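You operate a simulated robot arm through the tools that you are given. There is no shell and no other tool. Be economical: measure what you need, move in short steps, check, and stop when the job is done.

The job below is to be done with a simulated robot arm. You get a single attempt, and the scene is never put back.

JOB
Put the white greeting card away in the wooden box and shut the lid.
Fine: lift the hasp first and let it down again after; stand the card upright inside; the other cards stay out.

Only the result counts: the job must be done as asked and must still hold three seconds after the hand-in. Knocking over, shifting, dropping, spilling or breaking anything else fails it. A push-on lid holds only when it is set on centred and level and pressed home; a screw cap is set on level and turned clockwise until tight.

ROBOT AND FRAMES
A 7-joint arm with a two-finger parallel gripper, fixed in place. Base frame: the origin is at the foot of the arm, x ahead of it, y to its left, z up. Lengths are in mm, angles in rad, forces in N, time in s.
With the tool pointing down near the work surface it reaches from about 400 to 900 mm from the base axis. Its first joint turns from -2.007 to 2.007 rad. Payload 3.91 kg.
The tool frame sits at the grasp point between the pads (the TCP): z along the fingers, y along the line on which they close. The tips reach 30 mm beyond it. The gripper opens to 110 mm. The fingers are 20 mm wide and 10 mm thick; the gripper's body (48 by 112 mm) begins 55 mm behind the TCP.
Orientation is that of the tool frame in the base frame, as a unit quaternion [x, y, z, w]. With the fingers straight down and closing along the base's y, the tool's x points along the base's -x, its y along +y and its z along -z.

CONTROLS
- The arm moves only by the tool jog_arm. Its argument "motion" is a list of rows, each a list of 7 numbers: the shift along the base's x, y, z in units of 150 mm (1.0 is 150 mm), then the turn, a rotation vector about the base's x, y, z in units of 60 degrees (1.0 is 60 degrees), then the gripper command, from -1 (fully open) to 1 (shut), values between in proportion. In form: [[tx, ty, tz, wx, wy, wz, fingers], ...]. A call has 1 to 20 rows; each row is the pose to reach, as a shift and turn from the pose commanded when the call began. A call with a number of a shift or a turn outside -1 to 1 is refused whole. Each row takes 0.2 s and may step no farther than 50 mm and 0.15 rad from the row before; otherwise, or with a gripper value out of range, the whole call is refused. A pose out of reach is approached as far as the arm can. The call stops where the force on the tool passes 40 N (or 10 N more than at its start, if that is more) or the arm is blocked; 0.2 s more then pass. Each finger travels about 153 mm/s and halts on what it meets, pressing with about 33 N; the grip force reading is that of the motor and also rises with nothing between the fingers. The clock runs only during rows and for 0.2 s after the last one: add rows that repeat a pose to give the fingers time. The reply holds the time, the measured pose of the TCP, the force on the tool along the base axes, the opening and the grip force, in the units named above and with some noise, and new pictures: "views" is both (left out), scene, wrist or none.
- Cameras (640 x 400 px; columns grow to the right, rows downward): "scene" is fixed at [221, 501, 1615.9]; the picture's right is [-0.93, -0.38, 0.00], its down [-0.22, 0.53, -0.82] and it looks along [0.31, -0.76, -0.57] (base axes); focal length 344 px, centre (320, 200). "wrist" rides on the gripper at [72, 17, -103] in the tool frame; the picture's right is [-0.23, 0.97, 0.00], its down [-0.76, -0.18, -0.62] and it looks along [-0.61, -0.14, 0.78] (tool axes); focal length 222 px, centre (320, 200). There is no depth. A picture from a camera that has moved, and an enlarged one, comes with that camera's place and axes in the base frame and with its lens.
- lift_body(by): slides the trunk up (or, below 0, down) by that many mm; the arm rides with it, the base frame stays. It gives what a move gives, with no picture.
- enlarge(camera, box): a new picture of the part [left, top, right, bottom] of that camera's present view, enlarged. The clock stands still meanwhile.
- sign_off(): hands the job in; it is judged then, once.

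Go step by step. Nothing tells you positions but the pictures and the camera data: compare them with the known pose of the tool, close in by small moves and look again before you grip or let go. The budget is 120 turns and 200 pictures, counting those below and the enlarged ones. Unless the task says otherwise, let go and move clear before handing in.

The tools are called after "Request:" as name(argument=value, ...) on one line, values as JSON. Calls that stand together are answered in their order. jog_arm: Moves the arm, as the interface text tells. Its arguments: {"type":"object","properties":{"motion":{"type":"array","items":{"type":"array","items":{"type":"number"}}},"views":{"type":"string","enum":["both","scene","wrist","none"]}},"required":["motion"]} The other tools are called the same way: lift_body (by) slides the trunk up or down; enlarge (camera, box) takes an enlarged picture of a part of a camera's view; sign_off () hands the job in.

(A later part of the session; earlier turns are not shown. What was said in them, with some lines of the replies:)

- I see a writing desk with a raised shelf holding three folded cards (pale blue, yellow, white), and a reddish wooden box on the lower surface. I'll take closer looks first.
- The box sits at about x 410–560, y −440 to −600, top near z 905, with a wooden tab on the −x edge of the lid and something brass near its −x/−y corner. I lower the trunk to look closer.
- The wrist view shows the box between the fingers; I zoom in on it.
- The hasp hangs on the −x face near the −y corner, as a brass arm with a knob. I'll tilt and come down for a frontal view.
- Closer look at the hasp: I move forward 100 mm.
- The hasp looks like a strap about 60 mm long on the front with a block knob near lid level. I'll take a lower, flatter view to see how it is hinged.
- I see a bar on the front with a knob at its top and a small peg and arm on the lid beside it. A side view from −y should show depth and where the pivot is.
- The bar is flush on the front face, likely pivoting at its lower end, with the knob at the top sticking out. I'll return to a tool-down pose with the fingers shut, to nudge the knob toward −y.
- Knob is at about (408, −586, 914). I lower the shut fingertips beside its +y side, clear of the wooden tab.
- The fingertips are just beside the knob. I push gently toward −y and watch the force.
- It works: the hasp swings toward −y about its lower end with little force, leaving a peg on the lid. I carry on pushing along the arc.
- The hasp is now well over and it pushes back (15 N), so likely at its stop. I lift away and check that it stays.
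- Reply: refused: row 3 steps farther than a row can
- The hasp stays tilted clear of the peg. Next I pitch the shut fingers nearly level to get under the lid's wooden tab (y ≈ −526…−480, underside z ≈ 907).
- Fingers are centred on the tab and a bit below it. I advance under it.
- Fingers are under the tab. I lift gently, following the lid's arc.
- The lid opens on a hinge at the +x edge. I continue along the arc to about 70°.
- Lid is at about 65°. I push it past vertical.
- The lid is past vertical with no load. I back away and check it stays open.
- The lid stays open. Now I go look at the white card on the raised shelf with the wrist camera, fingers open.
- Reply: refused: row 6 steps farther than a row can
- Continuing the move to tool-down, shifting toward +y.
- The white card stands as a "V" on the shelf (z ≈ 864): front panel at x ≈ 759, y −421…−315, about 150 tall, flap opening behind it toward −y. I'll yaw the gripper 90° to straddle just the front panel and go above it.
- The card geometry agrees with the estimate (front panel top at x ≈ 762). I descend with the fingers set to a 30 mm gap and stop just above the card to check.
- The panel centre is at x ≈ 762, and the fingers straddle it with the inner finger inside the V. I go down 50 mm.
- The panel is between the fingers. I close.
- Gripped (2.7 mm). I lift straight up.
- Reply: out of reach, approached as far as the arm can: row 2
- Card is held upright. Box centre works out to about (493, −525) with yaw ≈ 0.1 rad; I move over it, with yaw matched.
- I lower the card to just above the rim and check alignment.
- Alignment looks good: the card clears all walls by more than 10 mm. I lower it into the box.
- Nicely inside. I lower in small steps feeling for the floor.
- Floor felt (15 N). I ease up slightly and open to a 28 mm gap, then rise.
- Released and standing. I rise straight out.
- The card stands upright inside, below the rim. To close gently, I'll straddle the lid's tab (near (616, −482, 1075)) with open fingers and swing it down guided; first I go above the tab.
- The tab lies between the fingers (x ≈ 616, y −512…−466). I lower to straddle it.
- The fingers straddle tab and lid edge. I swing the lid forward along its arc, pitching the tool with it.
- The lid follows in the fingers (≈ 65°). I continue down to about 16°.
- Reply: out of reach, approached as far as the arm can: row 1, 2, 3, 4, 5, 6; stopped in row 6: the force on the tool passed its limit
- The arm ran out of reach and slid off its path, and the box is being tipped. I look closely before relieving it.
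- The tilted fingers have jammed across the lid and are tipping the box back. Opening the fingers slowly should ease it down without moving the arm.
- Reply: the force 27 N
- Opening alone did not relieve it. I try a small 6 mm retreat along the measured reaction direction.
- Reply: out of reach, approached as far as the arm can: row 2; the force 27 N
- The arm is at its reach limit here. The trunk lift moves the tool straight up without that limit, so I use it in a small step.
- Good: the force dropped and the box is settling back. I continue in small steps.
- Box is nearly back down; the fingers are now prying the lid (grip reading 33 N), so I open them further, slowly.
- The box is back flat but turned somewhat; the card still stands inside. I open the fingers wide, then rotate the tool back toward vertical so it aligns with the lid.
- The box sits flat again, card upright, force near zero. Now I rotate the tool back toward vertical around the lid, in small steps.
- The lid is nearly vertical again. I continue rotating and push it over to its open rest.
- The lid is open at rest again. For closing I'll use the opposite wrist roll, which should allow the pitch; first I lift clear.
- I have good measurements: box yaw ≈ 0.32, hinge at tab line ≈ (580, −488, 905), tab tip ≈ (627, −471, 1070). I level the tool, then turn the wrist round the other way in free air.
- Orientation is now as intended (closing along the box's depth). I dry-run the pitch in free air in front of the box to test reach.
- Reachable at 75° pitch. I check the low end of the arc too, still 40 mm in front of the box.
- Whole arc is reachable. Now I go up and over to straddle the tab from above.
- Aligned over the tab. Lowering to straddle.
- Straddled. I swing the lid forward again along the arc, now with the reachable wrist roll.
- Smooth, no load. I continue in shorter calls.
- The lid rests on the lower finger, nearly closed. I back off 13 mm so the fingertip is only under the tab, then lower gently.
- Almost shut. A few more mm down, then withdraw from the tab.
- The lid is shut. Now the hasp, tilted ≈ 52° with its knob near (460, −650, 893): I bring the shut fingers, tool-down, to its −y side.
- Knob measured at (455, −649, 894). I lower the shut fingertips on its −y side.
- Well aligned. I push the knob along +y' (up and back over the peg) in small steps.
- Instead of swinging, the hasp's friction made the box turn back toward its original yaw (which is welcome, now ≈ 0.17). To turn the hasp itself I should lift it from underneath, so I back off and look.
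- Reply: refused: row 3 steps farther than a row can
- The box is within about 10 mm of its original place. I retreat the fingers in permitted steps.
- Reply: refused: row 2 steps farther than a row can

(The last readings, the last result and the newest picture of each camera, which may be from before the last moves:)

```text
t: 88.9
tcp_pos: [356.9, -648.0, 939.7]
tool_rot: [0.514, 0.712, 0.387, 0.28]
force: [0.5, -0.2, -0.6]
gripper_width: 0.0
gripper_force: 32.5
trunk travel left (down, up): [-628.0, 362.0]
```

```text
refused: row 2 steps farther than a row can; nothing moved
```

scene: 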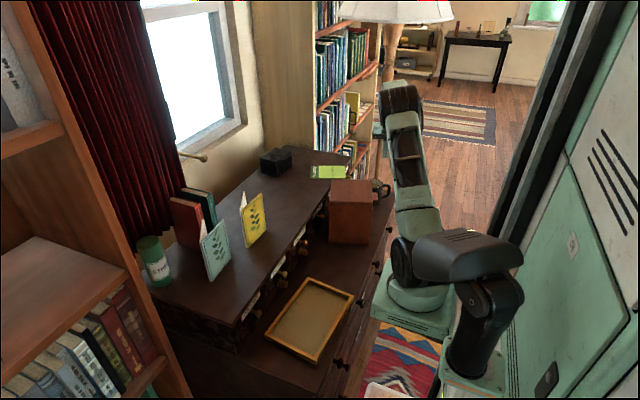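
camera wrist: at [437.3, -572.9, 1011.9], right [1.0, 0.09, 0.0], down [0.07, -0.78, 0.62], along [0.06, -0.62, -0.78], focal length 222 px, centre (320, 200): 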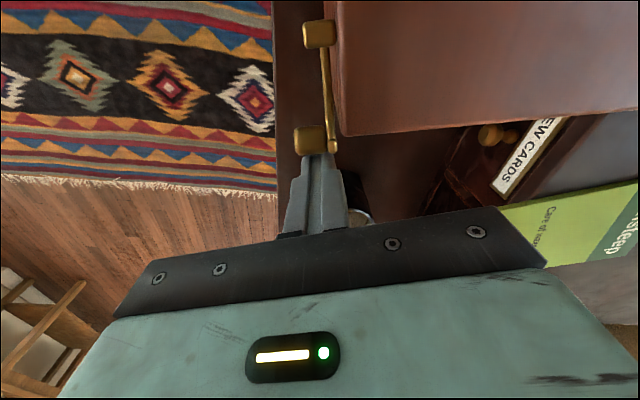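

Request:
jog_arm(motion=[[0, 0, 0, 0.043, -0.129, 0, 1], [0, 0, 0, 0.08, -0.24, 0, 1], [0, 0, 0, 0.094, -0.284, 0, 1]], views="none")

Request:
jog_arm(motion=[[0, 0, -0.1, 0, 0, -0.07, 1], [0, 0, -0.2, 0, 0, -0.138, 1]], views="wrist")

Request:
enlarge(camera="wrist", box=[220, 60, 420, 220])

```text
t: 89.7
tcp_pos: [356.7, -648.6, 939.8]
tool_rot: [0.462, 0.644, 0.493, 0.358]
force: [-0.5, -0.7, -0.1]
gripper_width: 0.0
gripper_force: 32.6
trunk travel left (down, up): [-628.0, 362.0]
```

```text
t: 90.3
tcp_pos: [356.7, -648.6, 908.7]
tool_rot: [0.509, 0.609, 0.466, 0.391]
force: [0.1, 0.3, 0.1]
gripper_width: 0.3
gripper_force: 33.1
trunk travel left (down, up): [-628.0, 362.0]
camera wrist: at [247.9, -592.7, 951.1], right [0.29, -0.18, 0.94], down [-0.5, -0.86, -0.01], along [0.81, -0.47, -0.34], focal length 222 px, centre (320, 200)
```

wrist: 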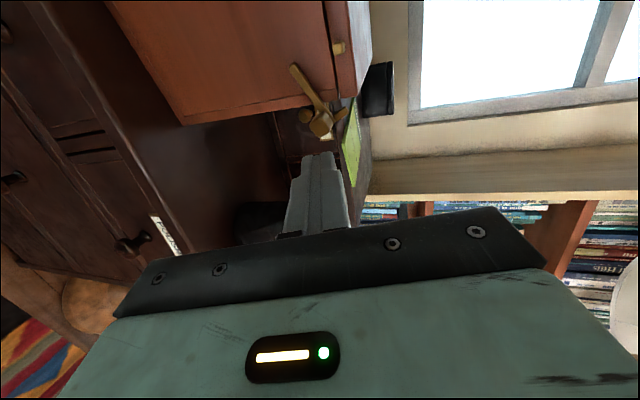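

```text
2.50 times, centred on (320, 140) of wrist
camera zoom: at [247.9, -592.7, 951.1], right [0.29, -0.18, 0.94], down [-0.5, -0.86, -0.01], along [0.81, -0.47, -0.34], focal length 555 px, centre (320, 350)
```

zoom: 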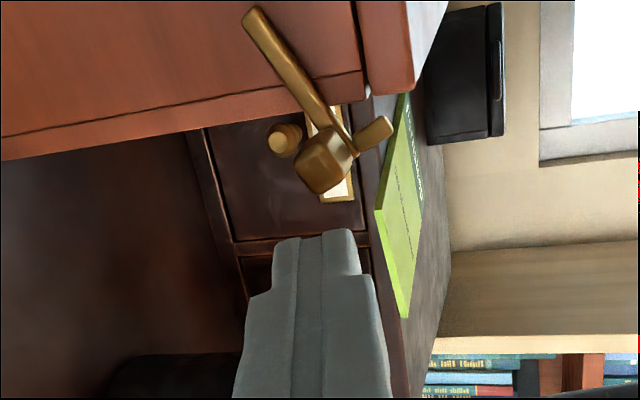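

Hasp tilt is about 58° with the knob near (437, −627, 888). I move the shut fingers below it and then forward underneath.

Request:
jog_arm(motion=[[0.01, -0.03, -0.14, 0, 0, 0, 1], [0.02, -0.045, -0.285, 0, 0, 0, 1], [0.2, -0.015, -0.285, 0, 0, 0, 1], [0.4, 0.02, -0.285, 0, 0, 0, 1]], views="wrist")

Request:
enlarge(camera="wrist", box=[230, 60, 430, 220])

Request:
enlarge(camera="scene", box=[340, 150, 420, 230])

```text
t: 91.3
tcp_pos: [417.3, -646.1, 864.7]
tool_rot: [0.509, 0.609, 0.467, 0.391]
force: [-0.5, 0.5, 0.5]
gripper_width: 0.0
gripper_force: 33.5
trunk travel left (down, up): [-628.0, 362.0]
camera wrist: at [307.9, -589.8, 908.1], right [0.29, -0.18, 0.94], down [-0.5, -0.86, -0.01], along [0.81, -0.47, -0.34], focal length 222 px, centre (320, 200)
```

wrist: 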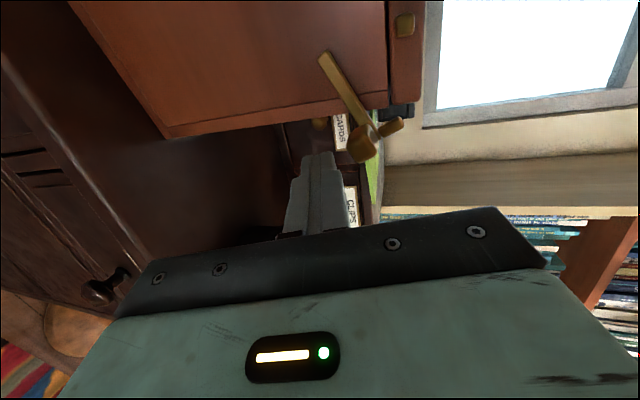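

```text
2.50 times, centred on (330, 140) of wrist
camera zoom: at [307.9, -589.8, 908.1], right [0.29, -0.18, 0.94], down [-0.5, -0.86, -0.01], along [0.81, -0.47, -0.34], focal length 555 px, centre (295, 350)
```

zoom: 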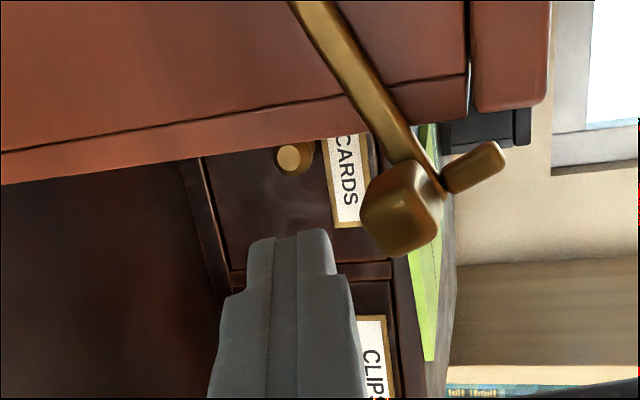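

```text
5.00 times, centred on (380, 190) of scene
camera zoom: at [221.0, 501.0, 1615.9], right [-0.93, -0.38, 0.0], down [-0.22, 0.53, -0.82], along [0.31, -0.76, -0.57], focal length 1721 px, centre (20, 250)
```

zoom: 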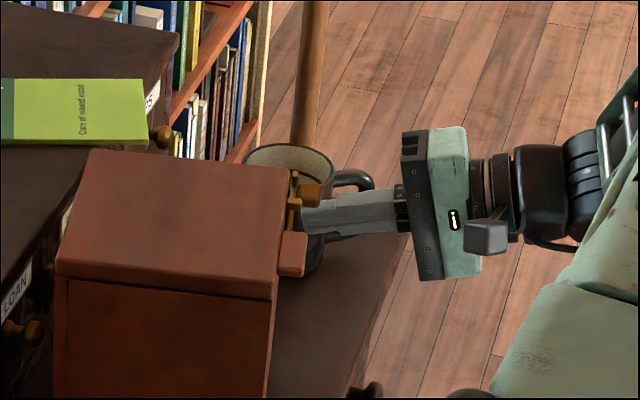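

The finger is below and slightly −y of the knob, as wanted. I push up along the knob's arc.

Request:
jog_arm(motion=[[-0.002, 0.013, 0.034, 0, 0, 0, 1], [-0.0044, 0.0256, 0.068, 0, 0, 0, 1], [-0.006, 0.033, 0.1, 0, 0, 0, 1], [-0.007, 0.041, 0.131, 0, 0, 0, 1], [-0.01, 0.055, 0.16, 0, 0, 0, 1], [-0.012, 0.069, 0.19, 0, 0, 0, 1]], views="wrist")

Request:
enlarge(camera="wrist", box=[230, 60, 430, 220])

Request:
enlarge(camera="scene", box=[320, 140, 410, 250])

```text
t: 92.7
tcp_pos: [415.3, -635.6, 894.6]
tool_rot: [0.508, 0.609, 0.466, 0.391]
force: [-1.2, -0.1, -0.7]
gripper_width: 0.0
gripper_force: 33.2
trunk travel left (down, up): [-628.0, 362.0]
camera wrist: at [305.6, -579.2, 937.1], right [0.29, -0.18, 0.94], down [-0.5, -0.86, -0.01], along [0.81, -0.47, -0.34], focal length 222 px, centre (320, 200)
```

wrist: 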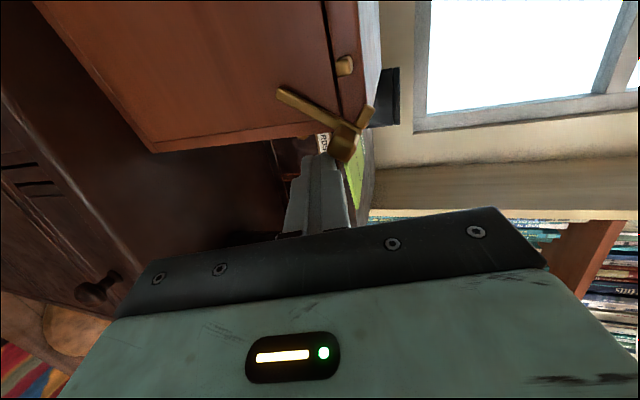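

```text
2.50 times, centred on (330, 140) of wrist
camera zoom: at [305.6, -579.2, 937.1], right [0.29, -0.18, 0.94], down [-0.5, -0.86, -0.01], along [0.81, -0.47, -0.34], focal length 555 px, centre (295, 350)
```

zoom: 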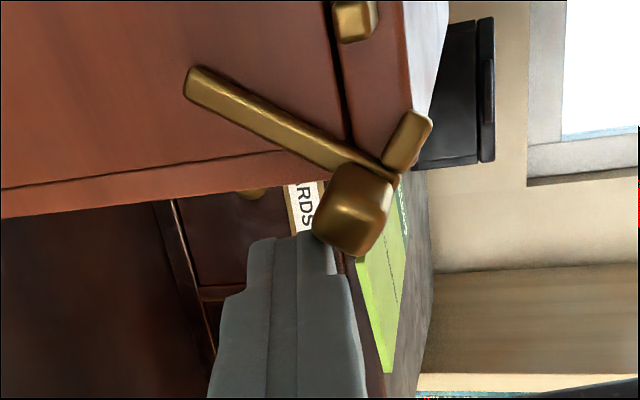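

```text
3.64 times, centred on (365, 195) of scene
camera zoom: at [221.0, 501.0, 1615.9], right [-0.93, -0.38, 0.0], down [-0.22, 0.53, -0.82], along [0.31, -0.76, -0.57], focal length 1252 px, centre (156, 218)
```

zoom: 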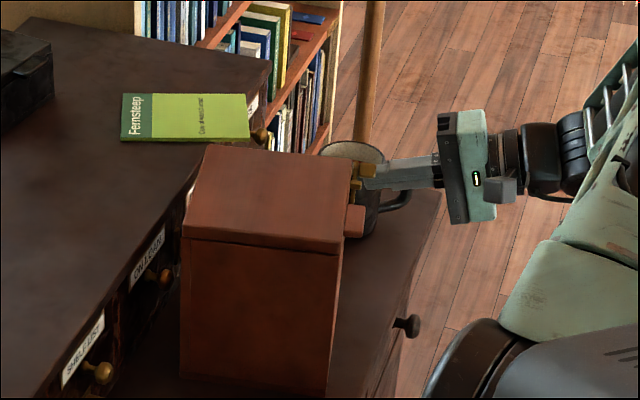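

The hasp is rotating and the box stays put. I continue the arc toward vertical.

Request:
jog_arm(motion=[[-0.003, 0.018, 0.027, 0, 0, 0, 1], [-0.006, 0.037, 0.053, 0, 0, 0, 1], [-0.01, 0.06, 0.076, 0, 0, 0, 1], [-0.014, 0.082, 0.099, 0, 0, 0, 1], [-0.018, 0.108, 0.118, 0, 0, 0, 1], [-0.023, 0.135, 0.137, 0, 0, 0, 1]], views="wrist")

Request:
enlarge(camera="wrist", box=[230, 60, 430, 220])

Request:
enlarge(camera="scene", box=[320, 140, 410, 250])

```text
t: 94.1
tcp_pos: [410.5, -614.8, 915.4]
tool_rot: [0.509, 0.609, 0.466, 0.392]
force: [1.0, -1.9, -0.7]
gripper_width: 0.0
gripper_force: 33.0
trunk travel left (down, up): [-628.0, 362.0]
camera wrist: at [302.3, -559.1, 957.8], right [0.29, -0.18, 0.94], down [-0.5, -0.86, -0.01], along [0.81, -0.47, -0.34], focal length 222 px, centre (320, 200)
```

wrist: 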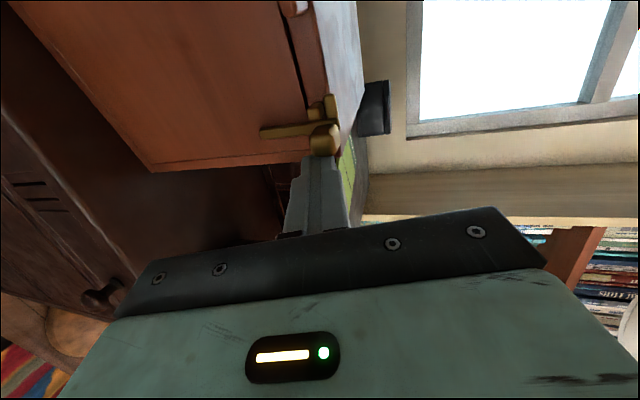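

```text
2.50 times, centred on (330, 140) of wrist
camera zoom: at [302.3, -559.1, 957.8], right [0.29, -0.18, 0.94], down [-0.5, -0.86, -0.01], along [0.81, -0.47, -0.34], focal length 555 px, centre (295, 350)
```

zoom: 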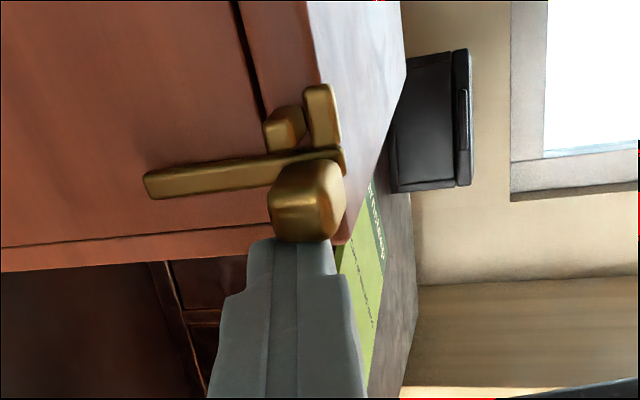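

```text
3.64 times, centred on (365, 195) of scene
camera zoom: at [221.0, 501.0, 1615.9], right [-0.93, -0.38, 0.0], down [-0.22, 0.53, -0.82], along [0.31, -0.76, -0.57], focal length 1252 px, centre (156, 218)
```

zoom: 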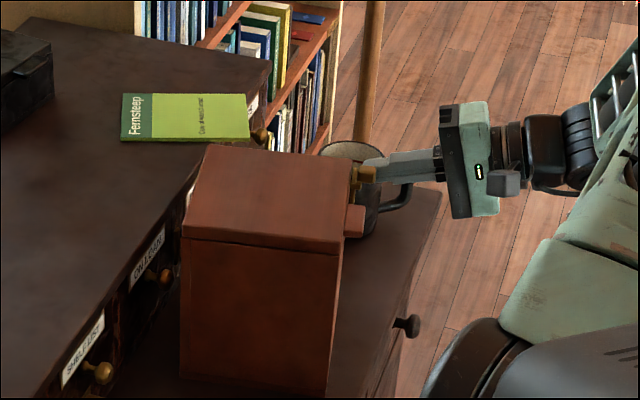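

The hasp is back upright with its hook over the peg. I back away from it and inspect.

Request:
jog_arm(motion=[[0.005, -0.03, 0, 0, 0, 0, 1], [0.01, -0.06, 0, 0, 0, 0, 1], [-0.2, -0.1, 0.05, 0, 0, 0, 1], [-0.5, -0.15, 0.1, 0, 0, 0, 1], [-0.5, 0.1, 0.2, 0, 0, 0, 1]], views="wrist")

Request:
enlarge(camera="wrist", box=[240, 20, 400, 160])

Request:
enlarge(camera="scene", box=[180, 140, 400, 277])

```text
t: 95.3
tcp_pos: [335.8, -600.4, 945.4]
tool_rot: [0.509, 0.609, 0.466, 0.392]
force: [0.2, -0.2, -0.9]
gripper_width: 0.0
gripper_force: 32.9
trunk travel left (down, up): [-628.0, 362.0]
camera wrist: at [227.3, -544.3, 987.6], right [0.29, -0.18, 0.94], down [-0.5, -0.86, -0.01], along [0.81, -0.47, -0.34], focal length 222 px, centre (320, 200)
```

wrist: 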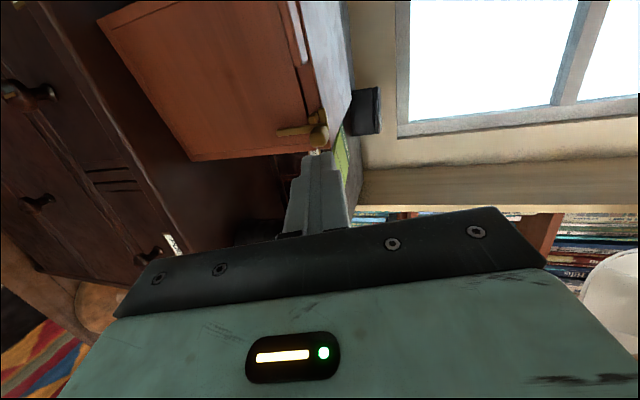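

```text
2.86 times, centred on (320, 90) of wrist
camera zoom: at [227.3, -544.3, 987.6], right [0.29, -0.18, 0.94], down [-0.5, -0.86, -0.01], along [0.81, -0.47, -0.34], focal length 635 px, centre (320, 514)
```

zoom: 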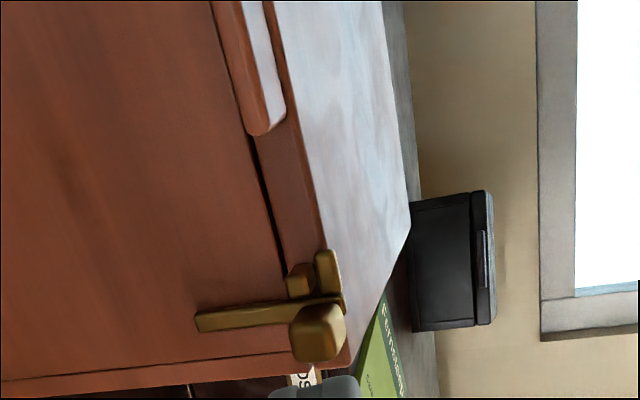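

```text
2.91 times, centred on (290, 208) of scene
camera zoom: at [221.0, 501.0, 1615.9], right [-0.93, -0.38, 0.0], down [-0.22, 0.53, -0.82], along [0.31, -0.76, -0.57], focal length 1001 px, centre (407, 175)
```

zoom: 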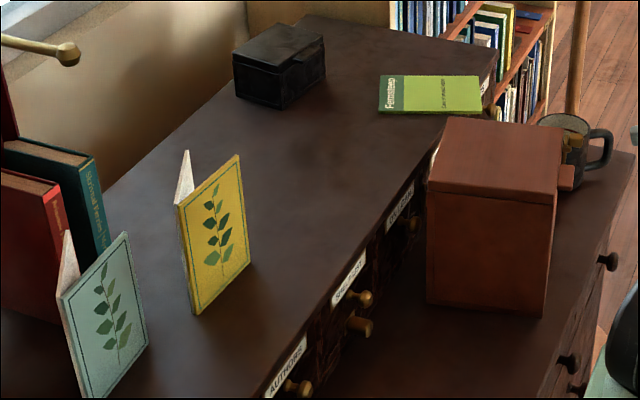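

Lid shut, hasp latched over the peg, other cards, mug and book where they were; the box is within about 10 mm of its start. I move well clear and hand in.

Request:
jog_arm(motion=[[-0.15, 0, 0.2, 0, 0, 0, 1], [-0.3, 0, 0.4, 0, 0, 0, 1], [-0.3, 0, 0.65, 0, 0, 0, 1], [-0.3, 0, 0.9, 0, 0, 0, 1]], views="wrist")

Request:
enlarge(camera="scene", box=[320, 140, 410, 250])

```text
t: 96.3
tcp_pos: [289.6, -600.4, 1081.0]
tool_rot: [0.51, 0.608, 0.465, 0.392]
force: [0.3, -1.3, -1.1]
gripper_width: 0.2
gripper_force: 33.2
trunk travel left (down, up): [-628.0, 362.0]
camera wrist: at [181.8, -543.4, 1123.0], right [0.29, -0.18, 0.94], down [-0.5, -0.86, -0.01], along [0.81, -0.47, -0.34], focal length 222 px, centre (320, 200)
```

wrist: 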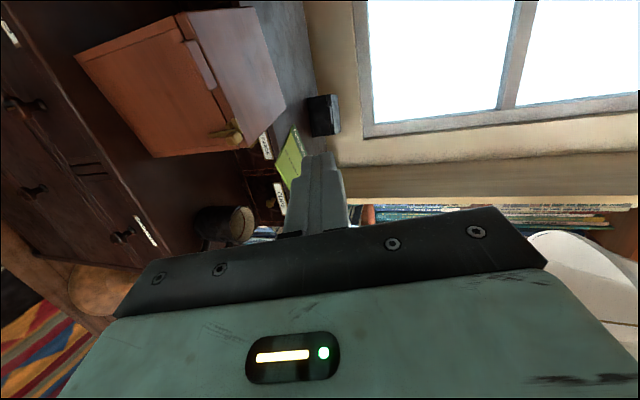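

```text
3.64 times, centred on (365, 195) of scene
camera zoom: at [221.0, 501.0, 1615.9], right [-0.93, -0.38, 0.0], down [-0.22, 0.53, -0.82], along [0.31, -0.76, -0.57], focal length 1252 px, centre (156, 218)
```

zoom: 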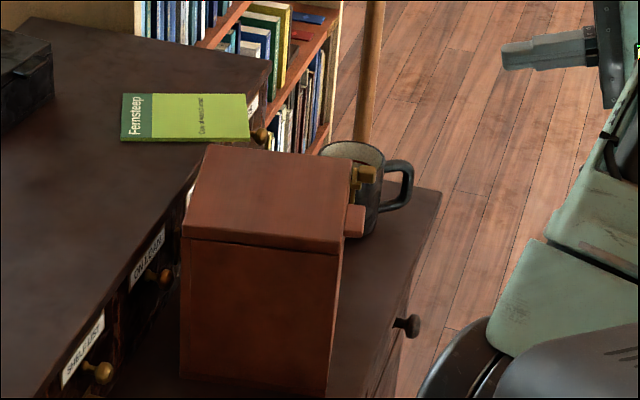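

The box is shut and latched, and the arm is clear of it. I hand in.

Request:
sign_off()

```text
The job is handed in.
```

The white card is in the wooden box with the lid shut and the hasp latched over its peg; it was standing upright when I last saw it, just before the lid closed.

While I was closing the lid the arm ran out of reach, tipped the box back about 15–20° and turned it. I eased it down, and it now sits within about 10 mm of where it started, turned a few degrees. The other two cards, the mug and the book did not move.
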